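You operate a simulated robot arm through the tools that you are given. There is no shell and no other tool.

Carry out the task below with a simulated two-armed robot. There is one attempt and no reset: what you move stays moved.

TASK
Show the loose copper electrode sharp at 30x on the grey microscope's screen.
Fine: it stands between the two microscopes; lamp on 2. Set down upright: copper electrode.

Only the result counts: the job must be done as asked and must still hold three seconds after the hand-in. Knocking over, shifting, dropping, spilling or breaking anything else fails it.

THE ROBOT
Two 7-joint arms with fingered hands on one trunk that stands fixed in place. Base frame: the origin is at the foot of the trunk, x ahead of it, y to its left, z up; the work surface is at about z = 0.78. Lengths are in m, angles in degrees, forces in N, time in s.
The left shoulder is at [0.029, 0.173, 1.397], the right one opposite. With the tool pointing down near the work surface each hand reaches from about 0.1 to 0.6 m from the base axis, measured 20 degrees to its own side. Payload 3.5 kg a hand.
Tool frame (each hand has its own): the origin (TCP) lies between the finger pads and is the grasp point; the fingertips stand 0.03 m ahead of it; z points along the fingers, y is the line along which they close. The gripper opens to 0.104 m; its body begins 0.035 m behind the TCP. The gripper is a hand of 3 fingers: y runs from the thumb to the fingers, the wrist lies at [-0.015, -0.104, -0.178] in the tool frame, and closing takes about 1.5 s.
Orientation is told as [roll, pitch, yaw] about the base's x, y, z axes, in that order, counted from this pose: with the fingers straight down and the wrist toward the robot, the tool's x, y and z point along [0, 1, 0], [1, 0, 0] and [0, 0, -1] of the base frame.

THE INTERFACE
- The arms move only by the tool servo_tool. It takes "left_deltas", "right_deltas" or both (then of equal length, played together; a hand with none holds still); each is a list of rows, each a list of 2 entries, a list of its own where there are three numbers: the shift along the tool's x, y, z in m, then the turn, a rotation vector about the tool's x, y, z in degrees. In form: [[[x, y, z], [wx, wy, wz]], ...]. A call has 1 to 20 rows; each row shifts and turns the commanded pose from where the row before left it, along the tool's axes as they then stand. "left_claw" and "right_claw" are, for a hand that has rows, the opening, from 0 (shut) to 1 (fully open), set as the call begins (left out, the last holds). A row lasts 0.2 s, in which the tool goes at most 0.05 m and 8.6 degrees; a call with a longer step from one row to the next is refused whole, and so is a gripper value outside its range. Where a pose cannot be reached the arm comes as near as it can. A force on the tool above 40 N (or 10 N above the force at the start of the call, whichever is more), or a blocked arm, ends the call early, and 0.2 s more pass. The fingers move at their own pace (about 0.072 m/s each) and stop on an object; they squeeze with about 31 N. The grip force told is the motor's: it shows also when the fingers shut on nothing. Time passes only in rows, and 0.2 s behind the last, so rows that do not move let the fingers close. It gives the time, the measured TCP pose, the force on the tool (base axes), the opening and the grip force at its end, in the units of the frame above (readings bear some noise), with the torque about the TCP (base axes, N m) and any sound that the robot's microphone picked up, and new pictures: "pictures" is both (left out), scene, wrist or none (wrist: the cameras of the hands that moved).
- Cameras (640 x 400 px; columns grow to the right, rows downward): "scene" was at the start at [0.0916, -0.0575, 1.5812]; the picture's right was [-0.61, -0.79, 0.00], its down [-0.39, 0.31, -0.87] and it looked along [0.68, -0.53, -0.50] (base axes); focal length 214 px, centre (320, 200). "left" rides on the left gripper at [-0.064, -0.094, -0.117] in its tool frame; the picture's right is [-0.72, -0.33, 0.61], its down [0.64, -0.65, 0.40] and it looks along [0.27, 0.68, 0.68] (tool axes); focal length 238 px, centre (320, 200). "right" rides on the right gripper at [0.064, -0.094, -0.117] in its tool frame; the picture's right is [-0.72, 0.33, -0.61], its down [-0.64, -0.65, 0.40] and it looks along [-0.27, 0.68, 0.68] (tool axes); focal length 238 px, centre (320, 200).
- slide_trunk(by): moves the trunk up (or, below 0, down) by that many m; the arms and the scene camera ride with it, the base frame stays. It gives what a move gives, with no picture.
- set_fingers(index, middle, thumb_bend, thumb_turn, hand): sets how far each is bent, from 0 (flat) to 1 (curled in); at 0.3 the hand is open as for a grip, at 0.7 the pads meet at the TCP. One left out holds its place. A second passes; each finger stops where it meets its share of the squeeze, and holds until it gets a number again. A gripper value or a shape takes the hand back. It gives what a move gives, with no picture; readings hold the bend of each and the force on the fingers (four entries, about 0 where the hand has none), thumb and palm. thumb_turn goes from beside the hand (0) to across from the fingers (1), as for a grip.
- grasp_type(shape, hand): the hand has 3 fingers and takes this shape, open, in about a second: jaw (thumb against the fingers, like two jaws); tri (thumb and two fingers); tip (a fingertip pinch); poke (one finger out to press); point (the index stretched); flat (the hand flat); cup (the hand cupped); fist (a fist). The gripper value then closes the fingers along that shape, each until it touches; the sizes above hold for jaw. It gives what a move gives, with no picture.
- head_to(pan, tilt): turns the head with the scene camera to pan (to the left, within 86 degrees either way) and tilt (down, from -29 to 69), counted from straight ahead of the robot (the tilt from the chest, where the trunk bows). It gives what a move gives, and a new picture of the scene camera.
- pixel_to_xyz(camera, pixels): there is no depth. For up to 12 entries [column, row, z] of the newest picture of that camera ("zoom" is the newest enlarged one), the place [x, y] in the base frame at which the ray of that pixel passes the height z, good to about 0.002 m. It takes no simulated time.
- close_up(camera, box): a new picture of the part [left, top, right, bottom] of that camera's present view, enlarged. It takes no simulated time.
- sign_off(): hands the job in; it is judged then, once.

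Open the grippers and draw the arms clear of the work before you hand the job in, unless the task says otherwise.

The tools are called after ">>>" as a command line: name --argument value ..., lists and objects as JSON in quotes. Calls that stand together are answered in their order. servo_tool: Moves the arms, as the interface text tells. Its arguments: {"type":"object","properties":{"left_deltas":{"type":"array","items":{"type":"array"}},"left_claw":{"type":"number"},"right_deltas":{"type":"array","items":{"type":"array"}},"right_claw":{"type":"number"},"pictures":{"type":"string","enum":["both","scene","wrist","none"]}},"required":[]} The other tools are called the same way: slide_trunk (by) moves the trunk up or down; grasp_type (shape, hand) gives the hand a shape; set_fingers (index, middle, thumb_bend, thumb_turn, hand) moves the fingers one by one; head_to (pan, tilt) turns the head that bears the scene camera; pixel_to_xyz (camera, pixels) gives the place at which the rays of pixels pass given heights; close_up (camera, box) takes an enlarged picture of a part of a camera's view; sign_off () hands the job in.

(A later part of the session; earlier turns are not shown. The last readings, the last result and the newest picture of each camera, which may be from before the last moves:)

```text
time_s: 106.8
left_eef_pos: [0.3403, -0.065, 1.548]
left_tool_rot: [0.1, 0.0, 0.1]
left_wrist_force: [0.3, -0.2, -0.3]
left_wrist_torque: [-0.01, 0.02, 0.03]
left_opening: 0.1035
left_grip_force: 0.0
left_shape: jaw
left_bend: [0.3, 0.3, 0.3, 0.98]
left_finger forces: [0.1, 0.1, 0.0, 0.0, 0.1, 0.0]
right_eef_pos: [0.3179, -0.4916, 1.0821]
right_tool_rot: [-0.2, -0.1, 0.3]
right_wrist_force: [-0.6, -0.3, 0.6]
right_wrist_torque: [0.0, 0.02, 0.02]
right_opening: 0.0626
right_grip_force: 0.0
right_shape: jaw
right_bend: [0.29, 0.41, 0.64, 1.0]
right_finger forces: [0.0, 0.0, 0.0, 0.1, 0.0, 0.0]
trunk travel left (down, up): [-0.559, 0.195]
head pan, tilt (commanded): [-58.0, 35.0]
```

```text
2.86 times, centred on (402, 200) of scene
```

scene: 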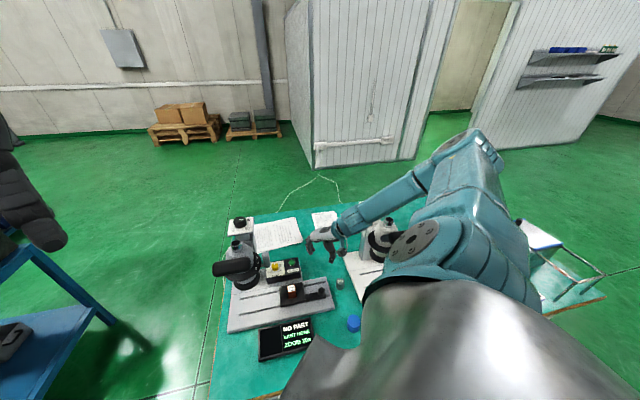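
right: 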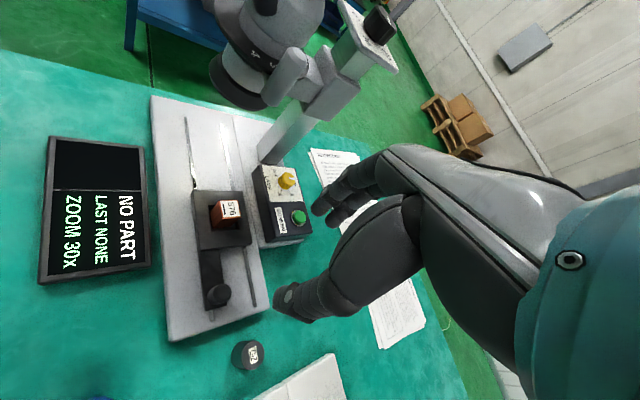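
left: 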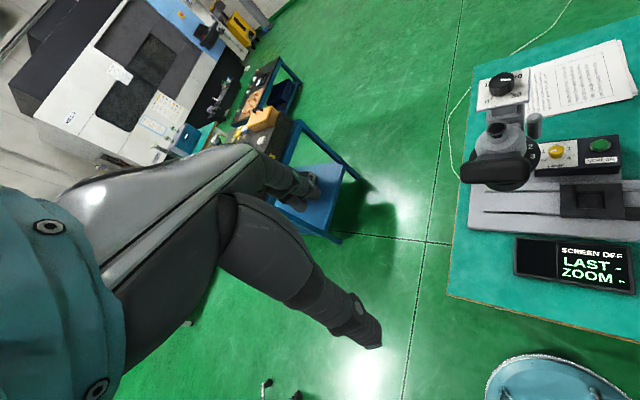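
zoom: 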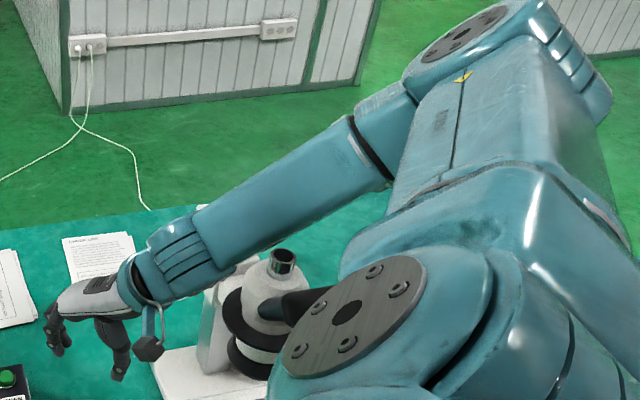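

The forearm actually passes in front of the white head by ~15 cm, and straightens as the hand lowers. I lower further to z≈0.95 and check alignment with the handle.

>>> servo_tool --right_deltas '[[[0, 0, 0.04], [0, 0, 0]], [[0, 0, 0.04], [0, 0, 0]], [[0, 0, 0.04], [0, 0, 0]], [[0, 0, 0], [0, 0, 0]]]'

>>> close_up --camera "scene" --box '[250, 180, 474, 320]'

>>> close_up --camera "right" --box '[160, 180, 320, 340]'

```text
time_s: 107.8
left_eef_pos: [0.3401, -0.0654, 1.5487]
left_tool_rot: [0.0, 0.0, 0.1]
left_wrist_force: [0.7, 0.0, 0.3]
left_wrist_torque: [0.02, -0.02, 0.01]
left_opening: 0.1036
left_grip_force: 0.1
left_shape: jaw
left_bend: [0.3, 0.3, 0.3, 0.98]
left_finger forces: [0.0, 0.0, 0.0, 0.0, 0.0, 0.0]
right_eef_pos: [0.3203, -0.4909, 0.9629]
right_tool_rot: [-0.2, -0.1, 0.2]
right_wrist_force: [0.0, 0.6, 0.3]
right_wrist_torque: [-0.03, 0.01, 0.04]
right_opening: 0.0628
right_grip_force: 0.1
right_shape: jaw
right_bend: [0.29, 0.41, 0.64, 1.0]
right_finger forces: [0.0, 0.0, 0.1, 0.0, 0.1, 0.0]
trunk travel left (down, up): [-0.559, 0.195]
head pan, tilt (commanded): [-58.0, 35.0]
```

scene: 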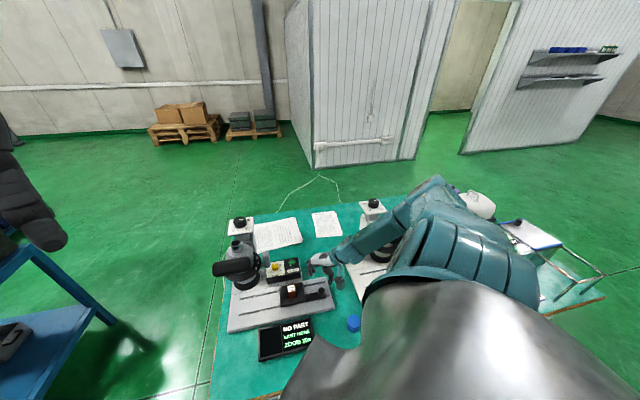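
right: 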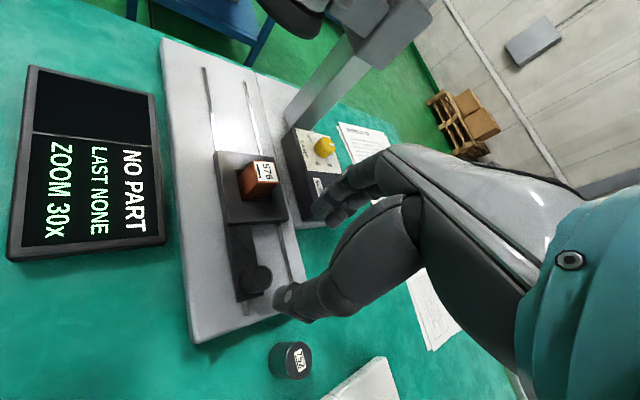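

```text
2.86 times, centred on (362, 250) of scene
```

zoom: 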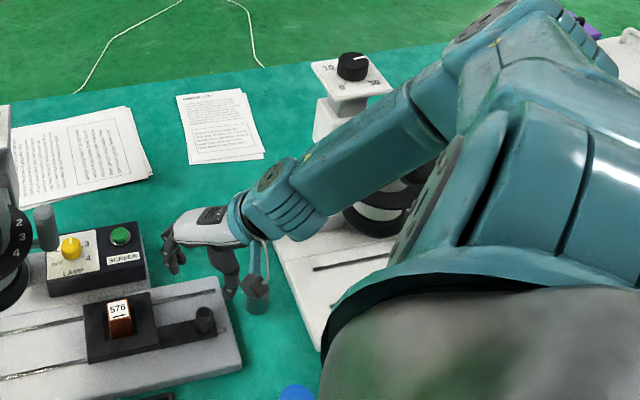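

```text
2.50 times, centred on (240, 260) of right
```

zoom: 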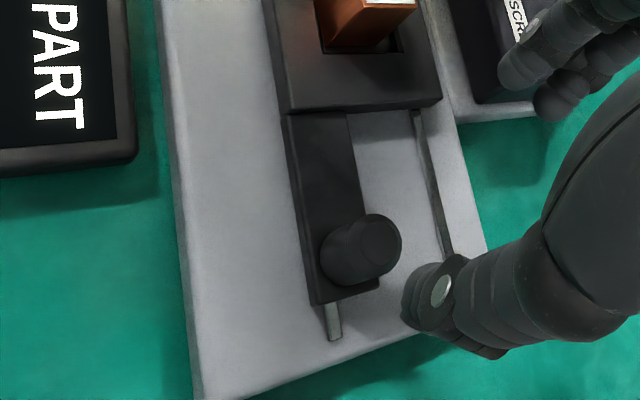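

I measure the handle in this zoom to centre the grip.

>>> pixel_to_xyz --camera "zoom" --pixels '[[372, 245, 0.86], [372, 245, 0.865], [340, 268, 0.825], [345, 245, 0.86], [400, 245, 0.86], [440, 100, 0.825]]'

```text
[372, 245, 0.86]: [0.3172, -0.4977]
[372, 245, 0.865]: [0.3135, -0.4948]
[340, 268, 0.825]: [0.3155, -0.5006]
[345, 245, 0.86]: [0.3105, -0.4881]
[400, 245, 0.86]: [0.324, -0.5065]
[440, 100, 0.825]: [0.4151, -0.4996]
```

The handle is at (0.3165,-0.498), top ≈0.86. I centre over it and lower to grip height.

>>> servo_tool --right_deltas '[[[-0.0071, -0.0038, 0.03], [0, 0, 0]], [[0, 0, 0.03], [0, 0, 0]], [[0, 0, 0.03], [0, 0, 0]], [[0, 0, 0.008], [0, 0, 0]], [[0, 0, 0], [0, 0, 0]]]' --pictures "wrist"

>>> close_up --camera "right" --box '[200, 160, 400, 320]'

>>> close_up --camera "scene" --box '[270, 240, 390, 320]'

```text
time_s: 109.0
left_eef_pos: [0.3408, -0.0647, 1.5486]
left_tool_rot: [0.0, 0.0, 0.1]
left_wrist_force: [-0.2, 0.5, 0.0]
left_wrist_torque: [0.0, 0.01, 0.03]
left_opening: 0.1037
left_grip_force: 0.1
left_shape: jaw
left_bend: [0.3, 0.3, 0.3, 0.98]
left_finger forces: [0.0, 0.0, 0.1, 0.0, 0.1, 0.1]
right_eef_pos: [0.3144, -0.5014, 0.8633]
right_tool_rot: [-0.1, -0.1, 0.3]
right_wrist_force: [-0.9, 0.2, 0.4]
right_wrist_torque: [-0.03, 0.0, -0.02]
right_opening: 0.0628
right_grip_force: 0.1
right_shape: jaw
right_bend: [0.29, 0.41, 0.64, 1.0]
right_finger forces: [0.1, 0.0, 0.0, 0.0, 0.1, 0.0]
trunk travel left (down, up): [-0.559, 0.195]
head pan, tilt (commanded): [-58.0, 35.0]
```

right: 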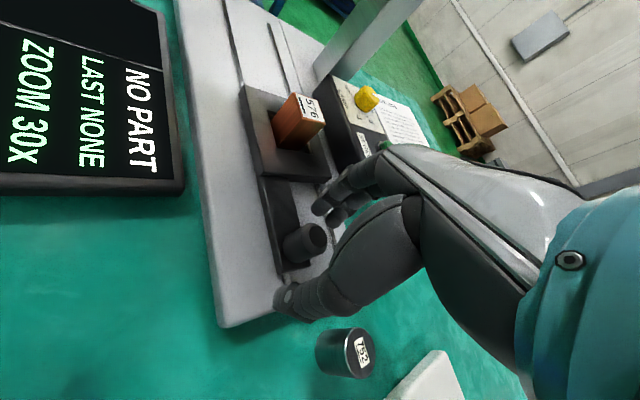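

```text
2.50 times, centred on (300, 240) of right
```

zoom: 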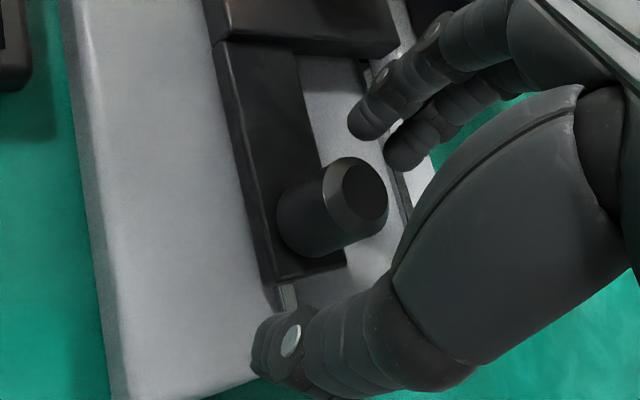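

```text
5.00 times, centred on (330, 280) of scene
```

zoom: 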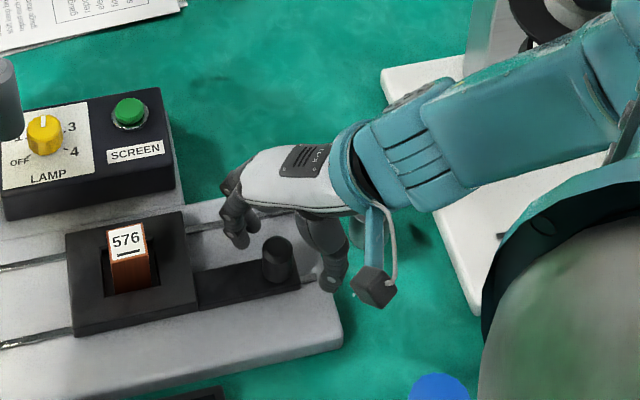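

The handle sits right at the grasp point. I close the hand on it.

>>> servo_tool --right_deltas '[[[0, 0, 0.003], [0, 0, 0]], [[0, 0, 0], [0, 0, 0]], [[0, 0, 0], [0, 0, 0]], [[0, 0, 0], [0, 0, 0]], [[0, 0, 0], [0, 0, 0]], [[0, 0, 0], [0, 0, 0]]]' --right_claw 0 --pictures "wrist"

>>> close_up --camera "right" --box '[200, 160, 400, 320]'

>>> close_up --camera "scene" --box '[270, 240, 390, 320]'

```text
time_s: 110.4
left_eef_pos: [0.3416, -0.0658, 1.5476]
left_tool_rot: [-0.1, 0.0, 0.1]
left_wrist_force: [0.2, -0.5, -0.1]
left_wrist_torque: [0.03, 0.0, 0.0]
left_opening: 0.1036
left_grip_force: 0.1
left_shape: jaw
left_bend: [0.3, 0.3, 0.3, 0.98]
left_finger forces: [0.0, 0.0, 0.0, 0.1, 0.1, 0.0]
right_eef_pos: [0.3144, -0.5015, 0.8613]
right_tool_rot: [0.0, -0.1, 0.2]
right_wrist_force: [-0.1, 0.0, -2.1]
right_wrist_torque: [0.02, -0.08, -0.02]
right_opening: 0.0175
right_grip_force: 30.7
right_shape: jaw
right_bend: [0.74, 0.57, 0.73, 1.0]
right_finger forces: [18.0, 8.9, 0.1, 0.1, 27.0, 0.0]
trunk travel left (down, up): [-0.559, 0.195]
head pan, tilt (commanded): [-58.0, 35.0]
```

right: 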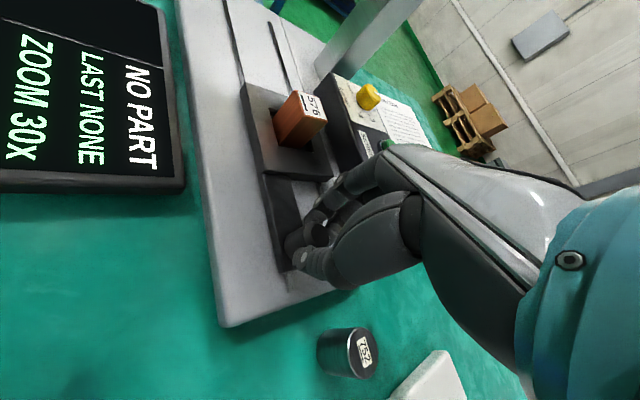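

```text
2.50 times, centred on (300, 240) of right
```

zoom: 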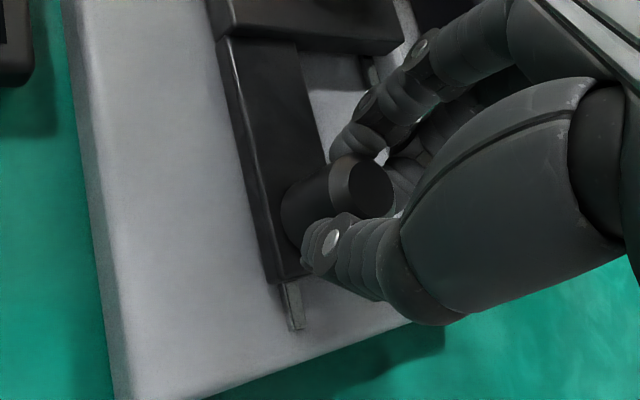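

```text
5.00 times, centred on (330, 280) of scene
```

zoom: 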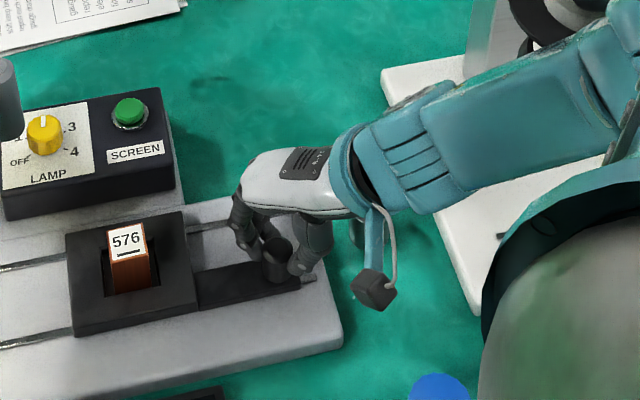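

Gripped (18+9 vs 27 N). I slide the stage to the left slowly, half of the ~0.147 m first.

>>> servo_tool --right_deltas '[[[0.0028, 0.0028, 0], [0, 0, 0]], [[0.005, 0.005, 0], [0, 0, 0]], [[0.0057, 0.0057, 0], [0, 0, 0]], [[0.0057, 0.0057, 0], [0, 0, 0]], [[0.0057, 0.0057, 0], [0, 0, 0]], [[0.0057, 0.0057, 0], [0, 0, 0]], [[0.0057, 0.0057, 0], [0, 0, 0]], [[0.005, 0.005, 0], [0, 0, 0]], [[0.0028, 0.0028, 0], [0, 0, 0]], [[0, 0, 0], [0, 0, 0]]]'

>>> close_up --camera "scene" --box '[220, 220, 364, 320]'

```text
time_s: 112.6
left_eef_pos: [0.3408, -0.066, 1.5481]
left_tool_rot: [0.0, 0.0, 0.0]
left_wrist_force: [0.1, -0.3, -0.3]
left_wrist_torque: [-0.04, -0.01, -0.03]
left_opening: 0.1034
left_grip_force: 0.0
left_shape: jaw
left_bend: [0.3, 0.3, 0.3, 0.98]
left_finger forces: [0.0, 0.0, 0.1, 0.0, 0.1, 0.0]
right_eef_pos: [0.3586, -0.4575, 0.8602]
right_tool_rot: [0.1, -0.2, 0.3]
right_wrist_force: [-0.2, -0.2, -7.4]
right_wrist_torque: [0.0, 0.01, -0.05]
right_opening: 0.0173
right_grip_force: 31.1
right_shape: jaw
right_bend: [0.74, 0.57, 0.73, 1.0]
right_finger forces: [18.5, 9.0, 0.0, 0.1, 28.3, 0.1]
trunk travel left (down, up): [-0.559, 0.195]
head pan, tilt (commanded): [-58.0, 35.0]
```

scene: 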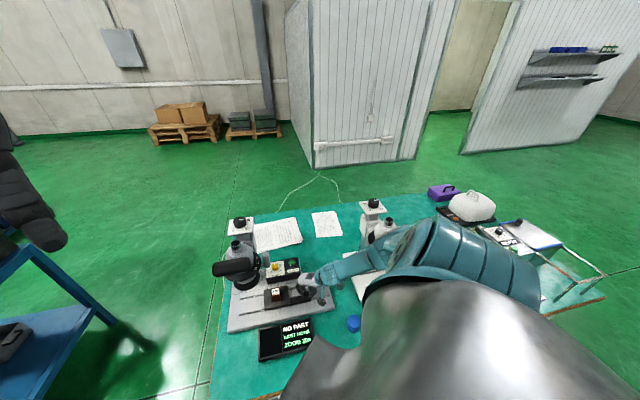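
right: 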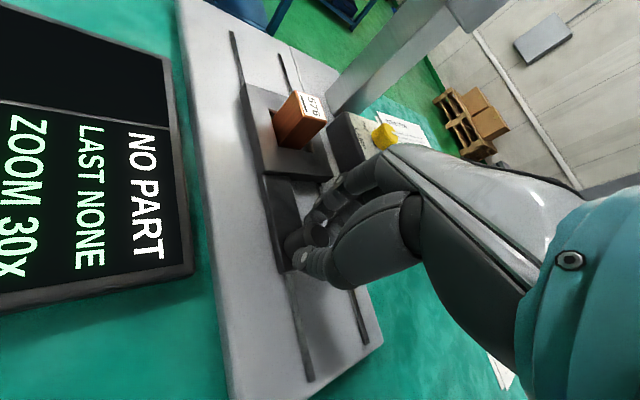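

```text
4.00 times, centred on (292, 270) of scene
```

zoom: 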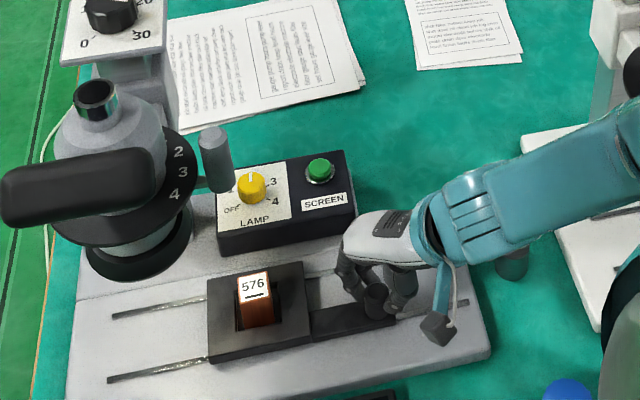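

The stage slides smoothly. I continue another ~0.065 m.

>>> servo_tool --right_deltas '[[[0.0028, 0.0028, 0.0003], [0, 0, 0]], [[0.005, 0.005, 0.0003], [0, 0, 0]], [[0.0057, 0.0057, 0], [0, 0, 0]], [[0.0057, 0.0057, 0], [0, 0, 0]], [[0.0057, 0.0057, 0], [0, 0, 0]], [[0.0057, 0.0057, 0], [0, 0, 0]], [[0.0057, 0.0057, 0], [0, 0, 0]], [[0.0057, 0.0057, 0], [0, 0, 0]], [[0.0028, 0.0028, 0], [0, 0, 0]], [[0, 0, 0], [0, 0, 0]]]'

>>> close_up --camera "scene" --box '[200, 220, 344, 320]'

>>> close_up --camera "scene" --box '[250, 310, 330, 370]'

```text
time_s: 114.8
left_eef_pos: [0.3407, -0.0656, 1.5477]
left_tool_rot: [0.0, 0.0, 0.0]
left_wrist_force: [-0.4, -0.6, 0.6]
left_wrist_torque: [0.02, 0.01, -0.03]
left_opening: 0.1037
left_grip_force: 0.0
left_shape: jaw
left_bend: [0.3, 0.3, 0.3, 0.98]
left_finger forces: [0.0, 0.1, 0.1, 0.0, 0.0, 0.1]
right_eef_pos: [0.4031, -0.413, 0.8602]
right_tool_rot: [-0.2, -0.1, 0.4]
right_wrist_force: [-2.6, 0.3, -6.3]
right_wrist_torque: [-0.02, 0.06, 0.01]
right_opening: 0.0172
right_grip_force: 30.5
right_shape: jaw
right_bend: [0.74, 0.57, 0.73, 1.0]
right_finger forces: [18.4, 9.0, 0.0, 0.0, 28.9, 0.0]
trunk travel left (down, up): [-0.559, 0.195]
head pan, tilt (commanded): [-58.0, 35.0]
```

scene: 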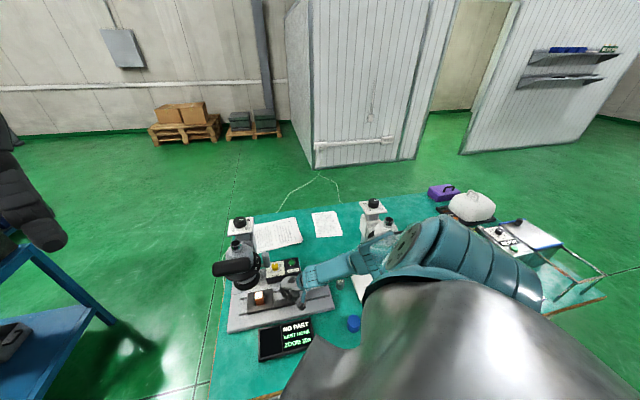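
right: 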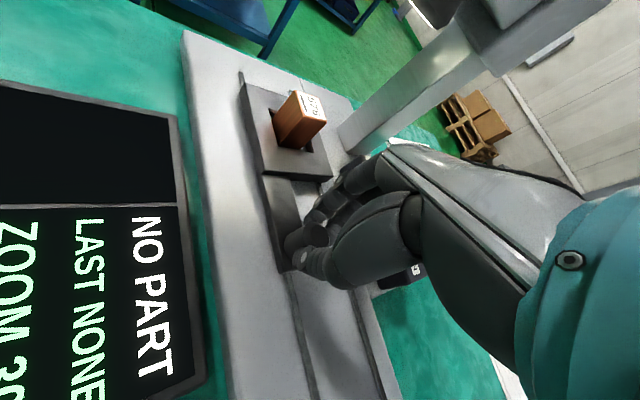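

```text
4.00 times, centred on (272, 270) of scene
```

zoom: 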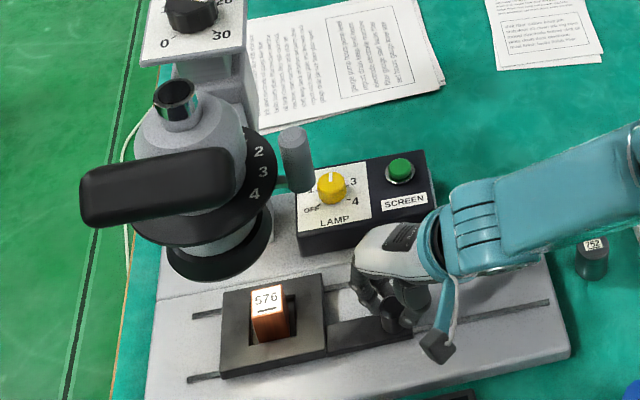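

```text
6.67 times, centred on (290, 340) of scene
```

zoom: 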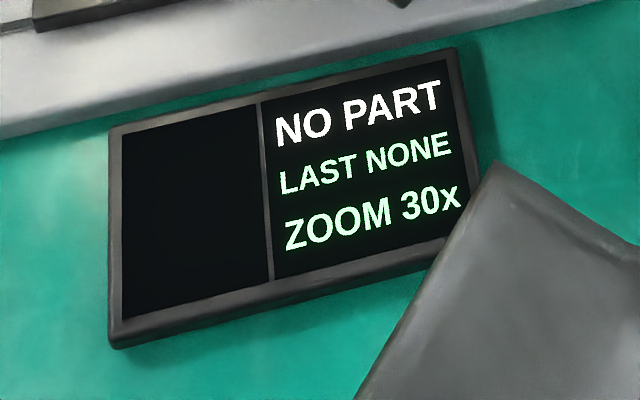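

About 2 cm remain to the optical axis. I move 12 mm more and check the screen.

>>> servo_tool --right_deltas '[[[0.0028, 0.0028, 0.0003], [0, 0, 0]], [[0.0028, 0.0028, 0], [0, 0, 0]], [[0.0028, 0.0028, 0], [0, 0, 0]], [[0, 0, 0], [0, 0, 0]]]' --pictures "none"

>>> close_up --camera "scene" --box '[250, 310, 330, 370]'

>>> close_up --camera "scene" --box '[200, 220, 344, 320]'

```text
time_s: 115.8
left_eef_pos: [0.3407, -0.0651, 1.5479]
left_tool_rot: [0.0, 0.0, 0.0]
left_wrist_force: [-0.4, 0.0, 0.1]
left_wrist_torque: [-0.01, -0.01, 0.0]
left_opening: 0.1036
left_grip_force: 0.0
left_shape: jaw
left_bend: [0.3, 0.3, 0.3, 0.98]
left_finger forces: [0.0, 0.0, 0.1, 0.0, 0.1, 0.0]
right_eef_pos: [0.411, -0.4053, 0.8606]
right_tool_rot: [-0.1, -0.1, 0.3]
right_wrist_force: [0.9, -3.4, -2.7]
right_wrist_torque: [0.0, -0.08, -0.06]
right_opening: 0.0169
right_grip_force: 31.4
right_shape: jaw
right_bend: [0.74, 0.57, 0.73, 1.0]
right_finger forces: [19.0, 10.1, 0.1, 0.1, 28.2, 0.0]
trunk travel left (down, up): [-0.559, 0.195]
head pan, tilt (commanded): [-58.0, 35.0]
```

```text
6.67 times, centred on (290, 340) of scene
```

zoom: 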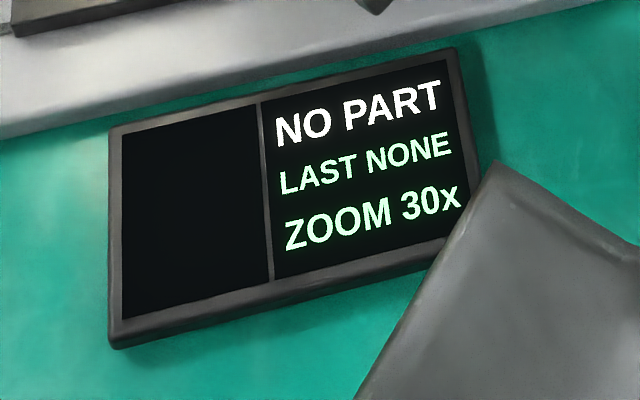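

```text
4.00 times, centred on (272, 270) of scene
```

zoom: 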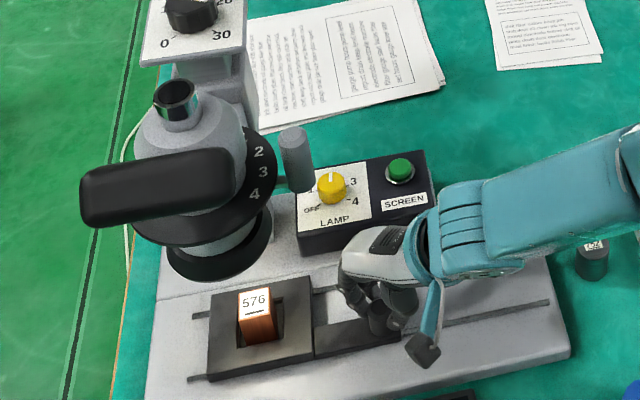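

The lamp light starts falling on the block. I continue in small steps.

>>> servo_tool --right_deltas '[[[0.0028, 0.0028, 0], [0, 0, 0]], [[0.0028, 0.0028, 0], [0, 0, 0]], [[0, 0, 0], [0, 0, 0]]]' --pictures "none"

>>> close_up --camera "scene" --box '[250, 310, 330, 370]'

>>> close_up --camera "scene" --box '[200, 220, 344, 320]'

```text
time_s: 116.6
left_eef_pos: [0.3419, -0.0662, 1.5475]
left_tool_rot: [0.0, 0.1, 0.0]
left_wrist_force: [-0.3, -0.3, -0.5]
left_wrist_torque: [0.03, 0.01, 0.02]
left_opening: 0.1039
left_grip_force: 0.0
left_shape: jaw
left_bend: [0.3, 0.3, 0.3, 0.98]
left_finger forces: [0.0, 0.1, 0.1, 0.0, 0.1, 0.1]
right_eef_pos: [0.4172, -0.3991, 0.8618]
right_tool_rot: [-0.1, -0.1, 0.3]
right_wrist_force: [4.2, -2.1, -7.0]
right_wrist_torque: [-0.03, -0.14, -0.09]
right_opening: 0.0171
right_grip_force: 31.1
right_shape: jaw
right_bend: [0.74, 0.57, 0.73, 1.0]
right_finger forces: [20.1, 10.9, 0.0, 0.2, 26.4, 0.0]
trunk travel left (down, up): [-0.559, 0.195]
head pan, tilt (commanded): [-58.0, 35.0]
```

```text
6.67 times, centred on (290, 340) of scene
```

zoom: 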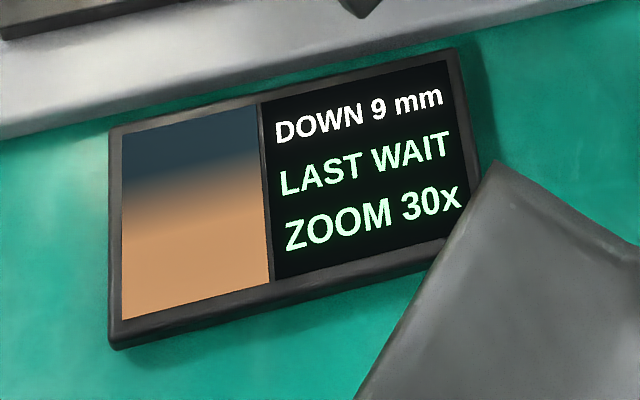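

```text
4.00 times, centred on (272, 270) of scene
```

zoom: 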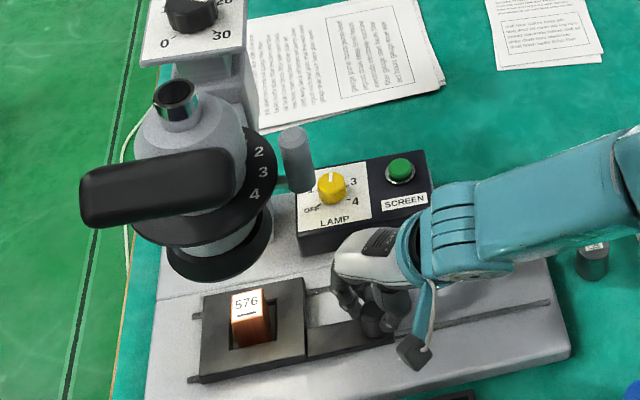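

The screen shows the part now: "DOWN 9 mm, LAST WAIT, ZOOM 30x", so the top knob is the focus. The copper fills only the lower part of the picture, so I slide a little further to centre it.

>>> servo_tool --right_deltas '[[[0.0017, 0.0024, 0.0004], [0, 0, 0]], [[0.0018, 0.0024, 0.0003], [0, 0, 0]], [[0, 0, 0], [0, 0, 0]]]' --pictures "none"

>>> close_up --camera "scene" --box '[250, 310, 330, 370]'

```text
time_s: 117.4
left_eef_pos: [0.3398, -0.0651, 1.5483]
left_tool_rot: [0.0, 0.0, 0.1]
left_wrist_force: [-0.7, -0.3, 1.1]
left_wrist_torque: [-0.02, -0.01, 0.0]
left_opening: 0.1037
left_grip_force: 0.0
left_shape: jaw
left_bend: [0.3, 0.3, 0.3, 0.98]
left_finger forces: [0.0, 0.0, 0.0, 0.0, 0.1, 0.0]
right_eef_pos: [0.4198, -0.397, 0.8597]
right_tool_rot: [-0.2, -0.2, 0.2]
right_wrist_force: [-7.2, -4.0, 6.3]
right_wrist_torque: [-0.08, 0.09, -0.06]
right_opening: 0.0172
right_grip_force: 30.9
right_shape: jaw
right_bend: [0.74, 0.57, 0.73, 1.0]
right_finger forces: [17.5, 10.3, 0.0, 0.0, 33.7, 0.1]
trunk travel left (down, up): [-0.559, 0.195]
head pan, tilt (commanded): [-58.0, 35.0]
```

```text
6.67 times, centred on (290, 340) of scene
```

zoom: 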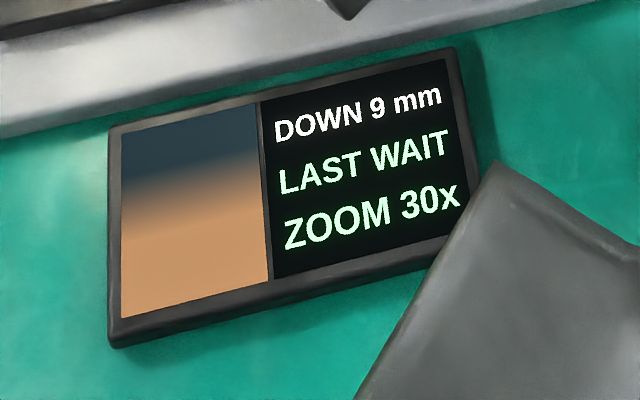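

The resisting force rose (stage at its stop) and the display stays the same. I relieve the push, open the hand, and check that the stage stays.

>>> servo_tool --right_deltas '[[[-0.0004, -0.0008, 0], [0, 0, 0]], [[0, 0, 0], [0, 0, 0]]]' --pictures "none"

>>> servo_tool --right_deltas '[[[0, 0, 0], [0, 0, 0]], [[0, 0, 0], [0, 0, 0]], [[0, 0, 0], [0, 0, 0]], [[0, 0, 0], [0, 0, 0]], [[0, 0, 0], [0, 0, 0]]]' --right_claw 0.6 --pictures "wrist"

>>> close_up --camera "scene" --box '[250, 310, 330, 370]'

>>> close_up --camera "scene" --box '[200, 220, 344, 320]'

```text
time_s: 118.0
left_eef_pos: [0.3395, -0.0662, 1.5483]
left_tool_rot: [0.0, 0.1, 0.2]
left_wrist_force: [-0.4, 1.7, 0.6]
left_wrist_torque: [0.0, -0.02, -0.01]
left_opening: 0.1034
left_grip_force: 0.1
left_shape: jaw
left_bend: [0.3, 0.3, 0.3, 0.98]
left_finger forces: [0.0, 0.0, 0.1, 0.0, 0.0, 0.1]
right_eef_pos: [0.4213, -0.3958, 0.8602]
right_tool_rot: [-0.1, -0.2, 0.2]
right_wrist_force: [-4.7, -4.5, 5.8]
right_wrist_torque: [-0.11, 0.1, -0.05]
right_opening: 0.0172
right_grip_force: 30.8
right_shape: jaw
right_bend: [0.74, 0.57, 0.73, 1.0]
right_finger forces: [17.8, 11.4, 0.1, 0.0, 33.0, 0.1]
trunk travel left (down, up): [-0.559, 0.195]
head pan, tilt (commanded): [-58.0, 35.0]
```

```text
time_s: 119.2
left_eef_pos: [0.3408, -0.0655, 1.5481]
left_tool_rot: [0.0, 0.0, 0.0]
left_wrist_force: [0.5, -0.7, 0.4]
left_wrist_torque: [0.02, 0.0, 0.02]
left_opening: 0.1035
left_grip_force: 0.0
left_shape: jaw
left_bend: [0.3, 0.3, 0.3, 0.98]
left_finger forces: [0.0, 0.0, 0.0, 0.1, 0.1, 0.0]
right_eef_pos: [0.4212, -0.3954, 0.8601]
right_tool_rot: [-0.1, -0.1, 0.4]
right_wrist_force: [0.1, 0.1, -0.2]
right_wrist_torque: [-0.01, -0.02, 0.0]
right_opening: 0.062
right_grip_force: 0.0
right_shape: jaw
right_bend: [0.29, 0.41, 0.65, 1.0]
right_finger forces: [0.0, 0.0, 0.0, 0.0, 0.0, 0.0]
trunk travel left (down, up): [-0.559, 0.195]
head pan, tilt (commanded): [-58.0, 35.0]
```

right: 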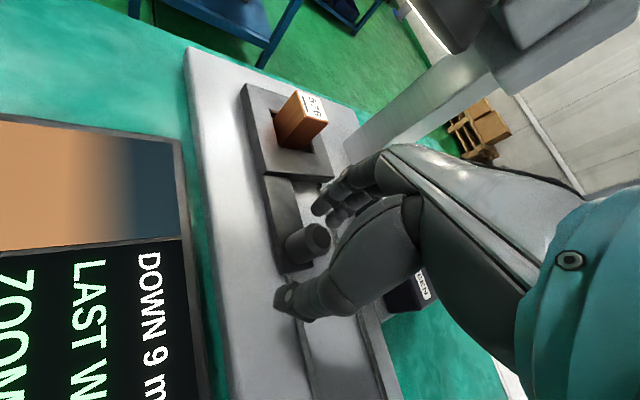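

```text
6.67 times, centred on (290, 340) of scene
```

zoom: 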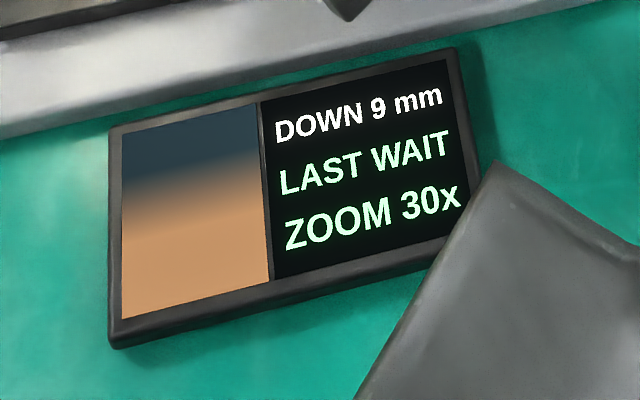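

```text
4.00 times, centred on (272, 270) of scene
```

zoom: 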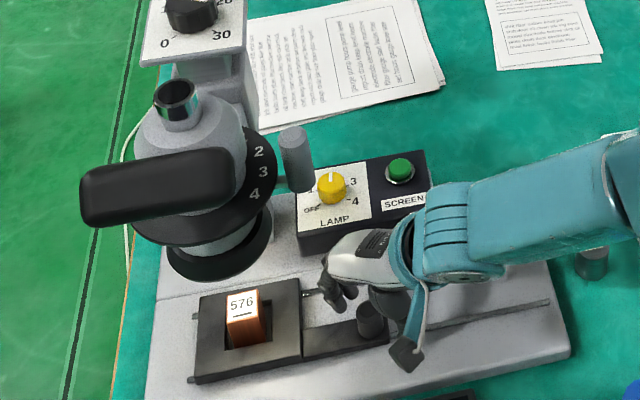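

Stage and display hold. Before rising I check the microscope's front bar position so that the hand and its camera clear it.

>>> pixel_to_xyz --camera "scene" --pixels '[[250.7, 262.5, 1.08], [250.7, 262.5, 1.12], [213.2, 271, 1.08], [213.2, 271, 1.12]]'

>>> servo_tool --right_deltas '[[[-0.01, 0, -0.03], [0, 0, 0]], [[-0.02, -0.01, -0.035], [0, 0, 0]], [[-0.02, -0.02, -0.035], [0, 0, 0]], [[-0.01, -0.02, -0.035], [0, 0, 0]], [[0, 0, -0.04], [0, 0, 0]], [[0, 0, -0.04], [0, 0, 0]]]'

```text
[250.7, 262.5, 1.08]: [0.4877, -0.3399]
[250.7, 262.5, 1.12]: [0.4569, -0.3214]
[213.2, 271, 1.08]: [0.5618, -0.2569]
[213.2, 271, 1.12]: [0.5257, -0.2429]
```

```text
time_s: 120.6
left_eef_pos: [0.3397, -0.064, 1.549]
left_tool_rot: [0.1, 0.0, 0.1]
left_wrist_force: [0.1, -0.1, -0.7]
left_wrist_torque: [0.02, 0.0, -0.02]
left_opening: 0.1039
left_grip_force: 0.1
left_shape: jaw
left_bend: [0.3, 0.3, 0.3, 0.98]
left_finger forces: [0.0, 0.0, 0.0, 0.0, 0.1, 0.0]
right_eef_pos: [0.3704, -0.4564, 1.0732]
right_tool_rot: [-0.1, -0.1, 0.4]
right_wrist_force: [0.1, 0.1, 0.1]
right_wrist_torque: [-0.04, 0.02, -0.01]
right_opening: 0.0621
right_grip_force: 0.0
right_shape: jaw
right_bend: [0.29, 0.41, 0.65, 1.0]
right_finger forces: [0.0, 0.0, 0.0, 0.0, 0.1, 0.0]
trunk travel left (down, up): [-0.559, 0.195]
head pan, tilt (commanded): [-58.0, 35.0]
```

scene: 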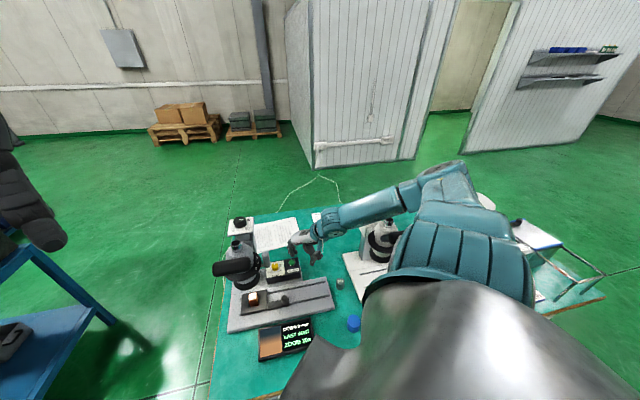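
right: 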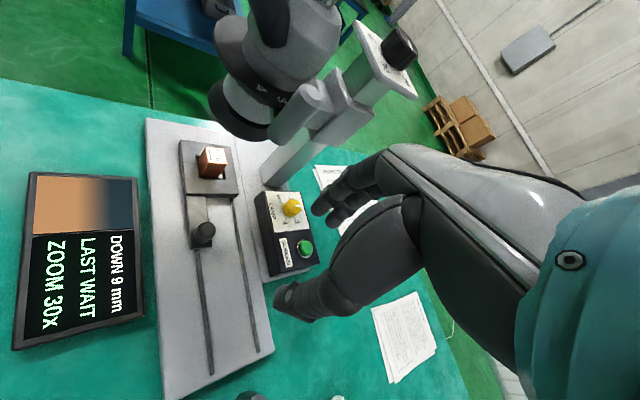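

Now the focus knob on top at about (0.615,-0.42, top 1.137). I raise the hand, turn to yaw -30° and move over the knob well above it.

>>> servo_tool --right_deltas '[[[0, 0, -0.0415], [0, 0, 7.5]], [[0, 0, -0.0415], [0, 0, 7.5]], [[0, 0, -0.0415], [0, 0, 7.5]], [[0, 0, -0.0415], [0, 0, 7.5]], [[0.0256, 0.0323, 0], [0, 0, 0]], [[0.0256, 0.0323, 0], [0, 0, 0]], [[0.0256, 0.0323, 0], [0, 0, 0]], [[0.0256, 0.0323, 0], [0, 0, 0]], [[0.0256, 0.0323, 0], [0, 0, 0]], [[0.0256, 0.0323, 0], [0, 0, 0]], [[0, 0, 0], [0, 0, 0]]]'

>>> close_up --camera "right" --box '[160, 140, 400, 320]'

```text
time_s: 123.0
left_eef_pos: [0.3393, -0.0658, 1.5489]
left_tool_rot: [0.0, 0.0, 0.1]
left_wrist_force: [0.6, 0.1, -0.5]
left_wrist_torque: [0.02, 0.0, 0.04]
left_opening: 0.1035
left_grip_force: 0.0
left_shape: jaw
left_bend: [0.3, 0.3, 0.3, 0.98]
left_finger forces: [0.0, 0.0, 0.1, 0.0, 0.0, 0.0]
right_eef_pos: [0.6134, -0.4201, 1.2433]
right_tool_rot: [-0.1, -0.2, -29.7]
right_wrist_force: [-0.2, -1.1, 0.4]
right_wrist_torque: [0.02, -0.01, -0.01]
right_opening: 0.0621
right_grip_force: 0.0
right_shape: jaw
right_bend: [0.29, 0.41, 0.65, 1.0]
right_finger forces: [0.0, 0.1, 0.0, 0.0, 0.0, 0.1]
trunk travel left (down, up): [-0.559, 0.195]
head pan, tilt (commanded): [-58.0, 35.0]
```

scene: 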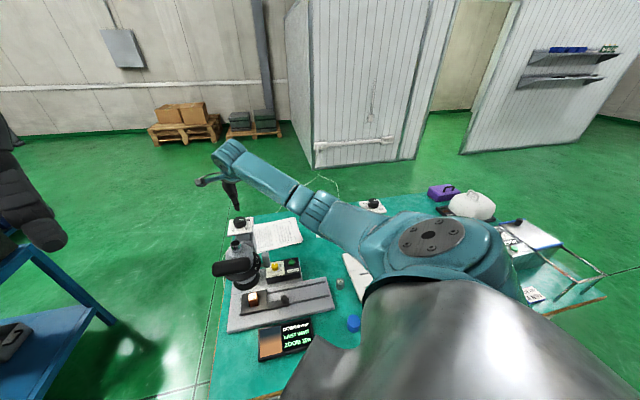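
right: 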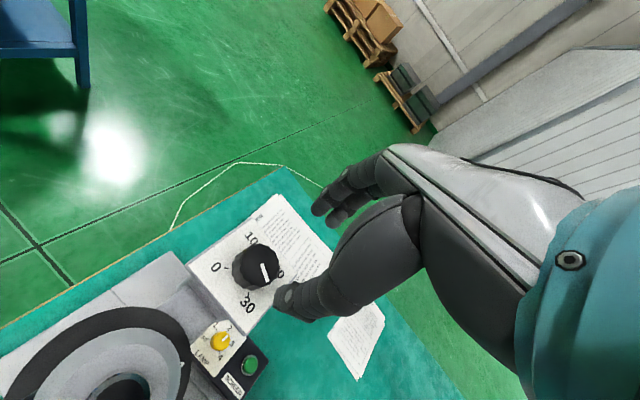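

```text
2.22 times, centred on (280, 230) of right
```

zoom: 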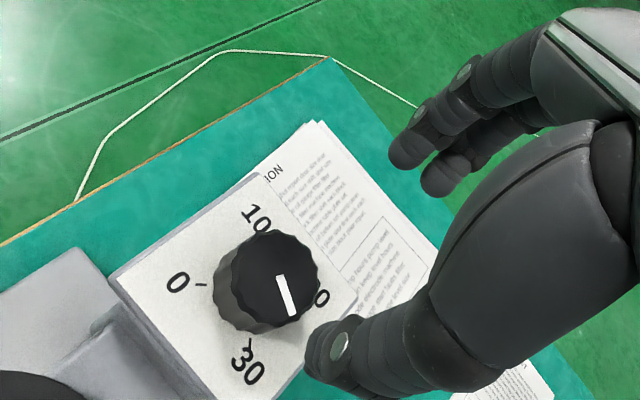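

Pointer is near 27 on a 0–30 scale (9° per mm), so "DOWN 9 mm" means about 80° counter-clockwise. I measure the knob's axis from this view.

>>> close_up --camera "right" --box '[216, 210, 312, 310]'

>>> pixel_to_xyz --camera "zoom" --pixels '[[320, 200, 1.137]]'

```text
4.00 times, centred on (264, 260) of right
```

zoom: 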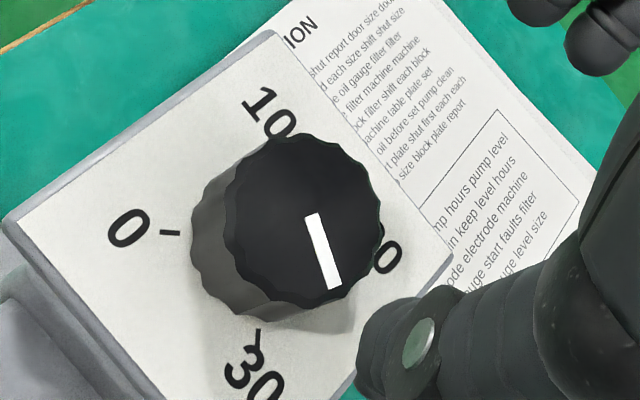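

```text
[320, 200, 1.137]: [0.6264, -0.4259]
```

>>> pixel_to_xyz --camera "zoom" --pixels '[[305, 222, 1.137], [305, 222, 1.14], [268, 245, 1.113], [170, 233, 1.113], [258, 338, 1.113], [5, 225, 1.113], [268, 35, 1.113], [448, 250, 1.113], [228, 222, 1.137], [382, 222, 1.137]]'

```text
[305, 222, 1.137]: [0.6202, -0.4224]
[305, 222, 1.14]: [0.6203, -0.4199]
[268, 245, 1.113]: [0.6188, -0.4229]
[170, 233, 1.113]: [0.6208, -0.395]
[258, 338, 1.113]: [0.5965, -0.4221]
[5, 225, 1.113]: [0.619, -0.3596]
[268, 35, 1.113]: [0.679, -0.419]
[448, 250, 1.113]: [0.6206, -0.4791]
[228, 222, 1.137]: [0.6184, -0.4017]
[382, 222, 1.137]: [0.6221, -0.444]
```

The knob axis is at (0.618,-0.421), diameter ~0.042, pointer near 28. I centre the hand, turn to yaw -55° so I can rotate ~80° counter-clockwise, and descend with the trunk.

>>> servo_tool --right_deltas '[[[0.0015, 0.0044, 0], [0, 0, 8.4]], [[0, 0, 0], [0, 0, 8.4]], [[0, 0, 0], [0, 0, 8.4]], [[0, 0, 0], [0, 0, 0]]]' --right_claw 0.7 --pictures "none"

>>> slide_trunk --by -0.08

>>> head_to --pan -38 --tilt 38

>>> close_up --camera "right" --box '[200, 160, 400, 320]'

>>> close_up --camera "scene" --box '[240, 120, 368, 220]'

```text
time_s: 124.0
left_eef_pos: [0.3403, -0.0664, 1.5489]
left_tool_rot: [0.0, -0.1, 0.0]
left_wrist_force: [0.8, -0.1, 0.2]
left_wrist_torque: [0.03, -0.02, 0.0]
left_opening: 0.1036
left_grip_force: 0.2
left_shape: jaw
left_bend: [0.3, 0.3, 0.3, 0.98]
left_finger forces: [0.0, 0.0, 0.0, 0.0, 0.2, 0.0]
right_eef_pos: [0.6184, -0.4196, 1.2414]
right_tool_rot: [0.2, -0.1, -55.0]
right_wrist_force: [-0.3, -0.1, 0.8]
right_wrist_torque: [-0.01, 0.01, 0.02]
right_opening: 0.0725
right_grip_force: 0.0
right_shape: jaw
right_bend: [0.27, 0.37, 0.58, 0.99]
right_finger forces: [0.1, 0.0, 0.1, 0.1, 0.0, 0.0]
trunk travel left (down, up): [-0.559, 0.195]
head pan, tilt (commanded): [-58.0, 35.0]
```

```text
time_s: 125.2
left_eef_pos: [0.3409, -0.0644, 1.4682]
left_tool_rot: [0.0, 0.0, 0.1]
left_wrist_force: [-0.2, 0.0, 0.1]
left_wrist_torque: [-0.02, 0.01, 0.02]
left_opening: 0.1038
left_grip_force: 0.1
left_shape: jaw
left_bend: [0.3, 0.3, 0.3, 0.98]
left_finger forces: [0.0, 0.1, 0.0, 0.0, 0.0, 0.1]
right_eef_pos: [0.6191, -0.4184, 1.1619]
right_tool_rot: [0.0, -0.2, -54.9]
right_wrist_force: [0.2, 0.6, -0.1]
right_wrist_torque: [0.01, -0.01, 0.0]
right_opening: 0.0728
right_grip_force: 0.1
right_shape: jaw
right_bend: [0.27, 0.37, 0.58, 0.99]
right_finger forces: [0.2, 0.0, 0.0, 0.0, 0.0, 0.1]
trunk travel left (down, up): [-0.479, 0.275]
head pan, tilt (commanded): [-58.0, 35.0]
```

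```text
time_s: 126.0
left_eef_pos: [0.3407, -0.066, 1.4684]
left_tool_rot: [0.0, 0.0, 0.0]
left_wrist_force: [-0.3, -0.2, -0.4]
left_wrist_torque: [0.01, -0.05, 0.02]
left_opening: 0.1037
left_grip_force: 0.0
left_shape: jaw
left_bend: [0.3, 0.3, 0.3, 0.98]
left_finger forces: [0.1, 0.1, 0.1, 0.0, 0.0, 0.0]
right_eef_pos: [0.619, -0.4178, 1.1611]
right_tool_rot: [0.0, 0.0, -54.9]
right_wrist_force: [0.5, 0.4, 0.2]
right_wrist_torque: [-0.04, 0.02, 0.01]
right_opening: 0.0722
right_grip_force: 0.0
right_shape: jaw
right_bend: [0.27, 0.37, 0.58, 0.99]
right_finger forces: [0.0, 0.0, 0.1, 0.0, 0.1, 0.0]
trunk travel left (down, up): [-0.479, 0.275]
head pan, tilt (commanded): [-38.0, 38.0]
```

scene: 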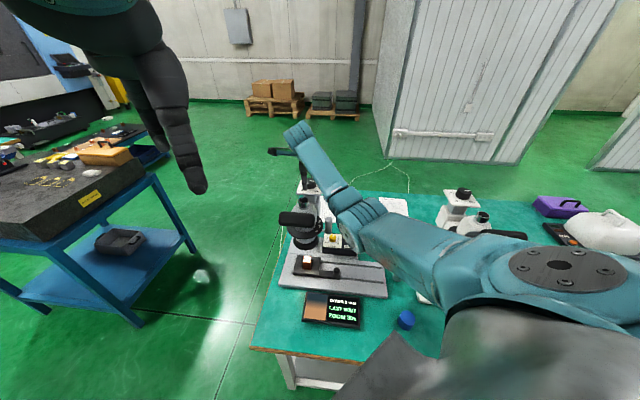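

```text
2.50 times, centred on (300, 240) of right
```

zoom: 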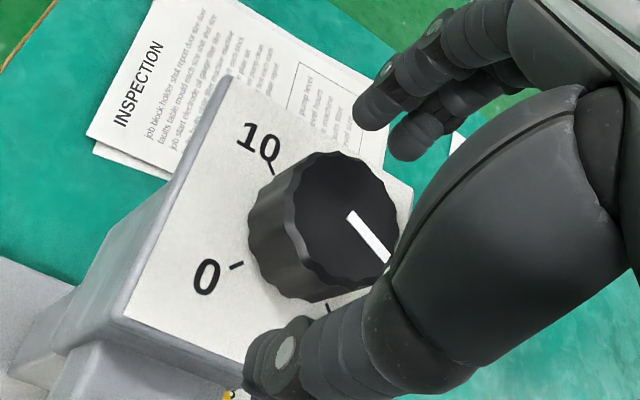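

```text
4.00 times, centred on (304, 170) of scene
```

zoom: 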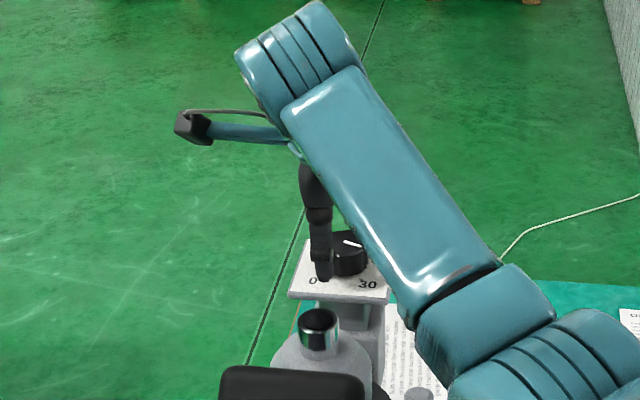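

I verify the knob centre relative to the grasp point.

>>> close_up --camera "right" --box '[240, 180, 368, 280]'

>>> pixel_to_xyz --camera "zoom" --pixels '[[320, 200, 1.137], [400, 220, 1.137], [360, 240, 1.137]]'

```text
4.00 times, centred on (304, 230) of right
```

zoom: 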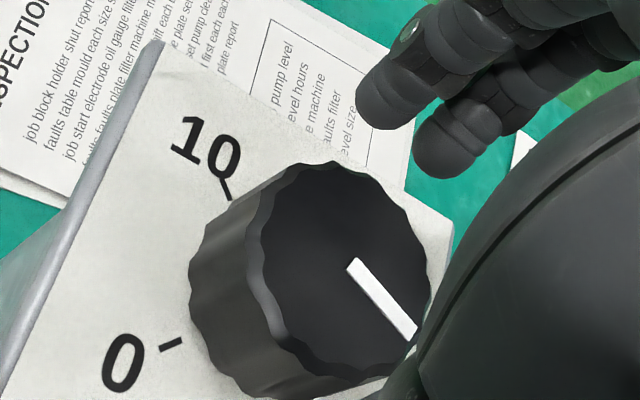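

```text
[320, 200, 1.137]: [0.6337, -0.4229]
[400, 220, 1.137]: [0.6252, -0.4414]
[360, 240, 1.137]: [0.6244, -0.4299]
```

The knob is within ~3 mm of the grasp point. I centre slightly and lower 18 mm in small steps.

>>> servo_tool --right_deltas '[[[-0.0015, 0.0012, 0.005], [0, 0, 0]], [[0, 0, 0.005], [0, 0, 0]], [[0, 0, 0.004], [0, 0, 0]], [[0, 0, 0.003], [0, 0, 0]], [[0, 0, 0], [0, 0, 0]]]' --pictures "none"

>>> close_up --camera "right" --box '[240, 180, 368, 280]'

>>> close_up --camera "scene" --box '[270, 150, 350, 210]'

```text
time_s: 127.2
left_eef_pos: [0.3397, -0.064, 1.4675]
left_tool_rot: [0.0, -0.1, 0.0]
left_wrist_force: [0.0, -0.4, -0.7]
left_wrist_torque: [-0.03, -0.01, -0.01]
left_opening: 0.1034
left_grip_force: 0.1
left_shape: jaw
left_bend: [0.3, 0.3, 0.3, 0.98]
left_finger forces: [0.0, 0.0, 0.0, 0.1, 0.0, 0.1]
right_eef_pos: [0.6199, -0.4198, 1.144]
right_tool_rot: [0.0, -0.1, -54.8]
right_wrist_force: [0.0, 0.0, -0.3]
right_wrist_torque: [0.02, -0.02, 0.01]
right_opening: 0.0727
right_grip_force: 0.1
right_shape: jaw
right_bend: [0.27, 0.37, 0.58, 0.99]
right_finger forces: [0.0, 0.1, 0.0, 0.1, 0.0, 0.0]
trunk travel left (down, up): [-0.479, 0.275]
head pan, tilt (commanded): [-38.0, 38.0]
```

```text
4.00 times, centred on (304, 230) of right
```

zoom: 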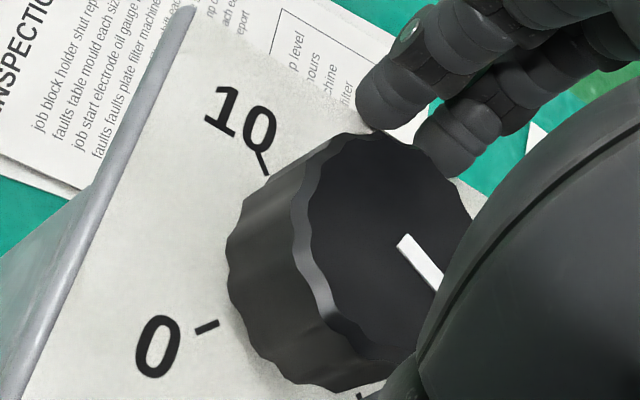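

```text
6.67 times, centred on (310, 180) of scene
```

zoom: 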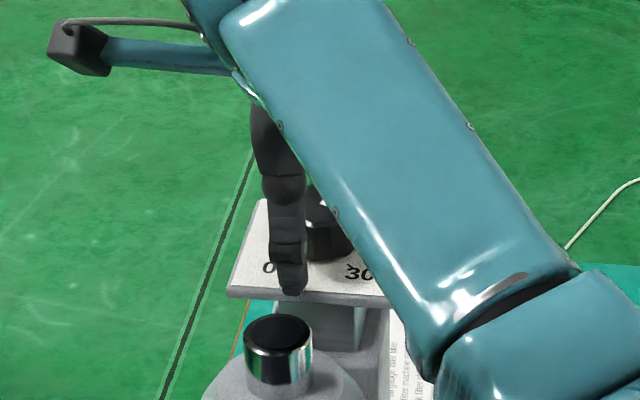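

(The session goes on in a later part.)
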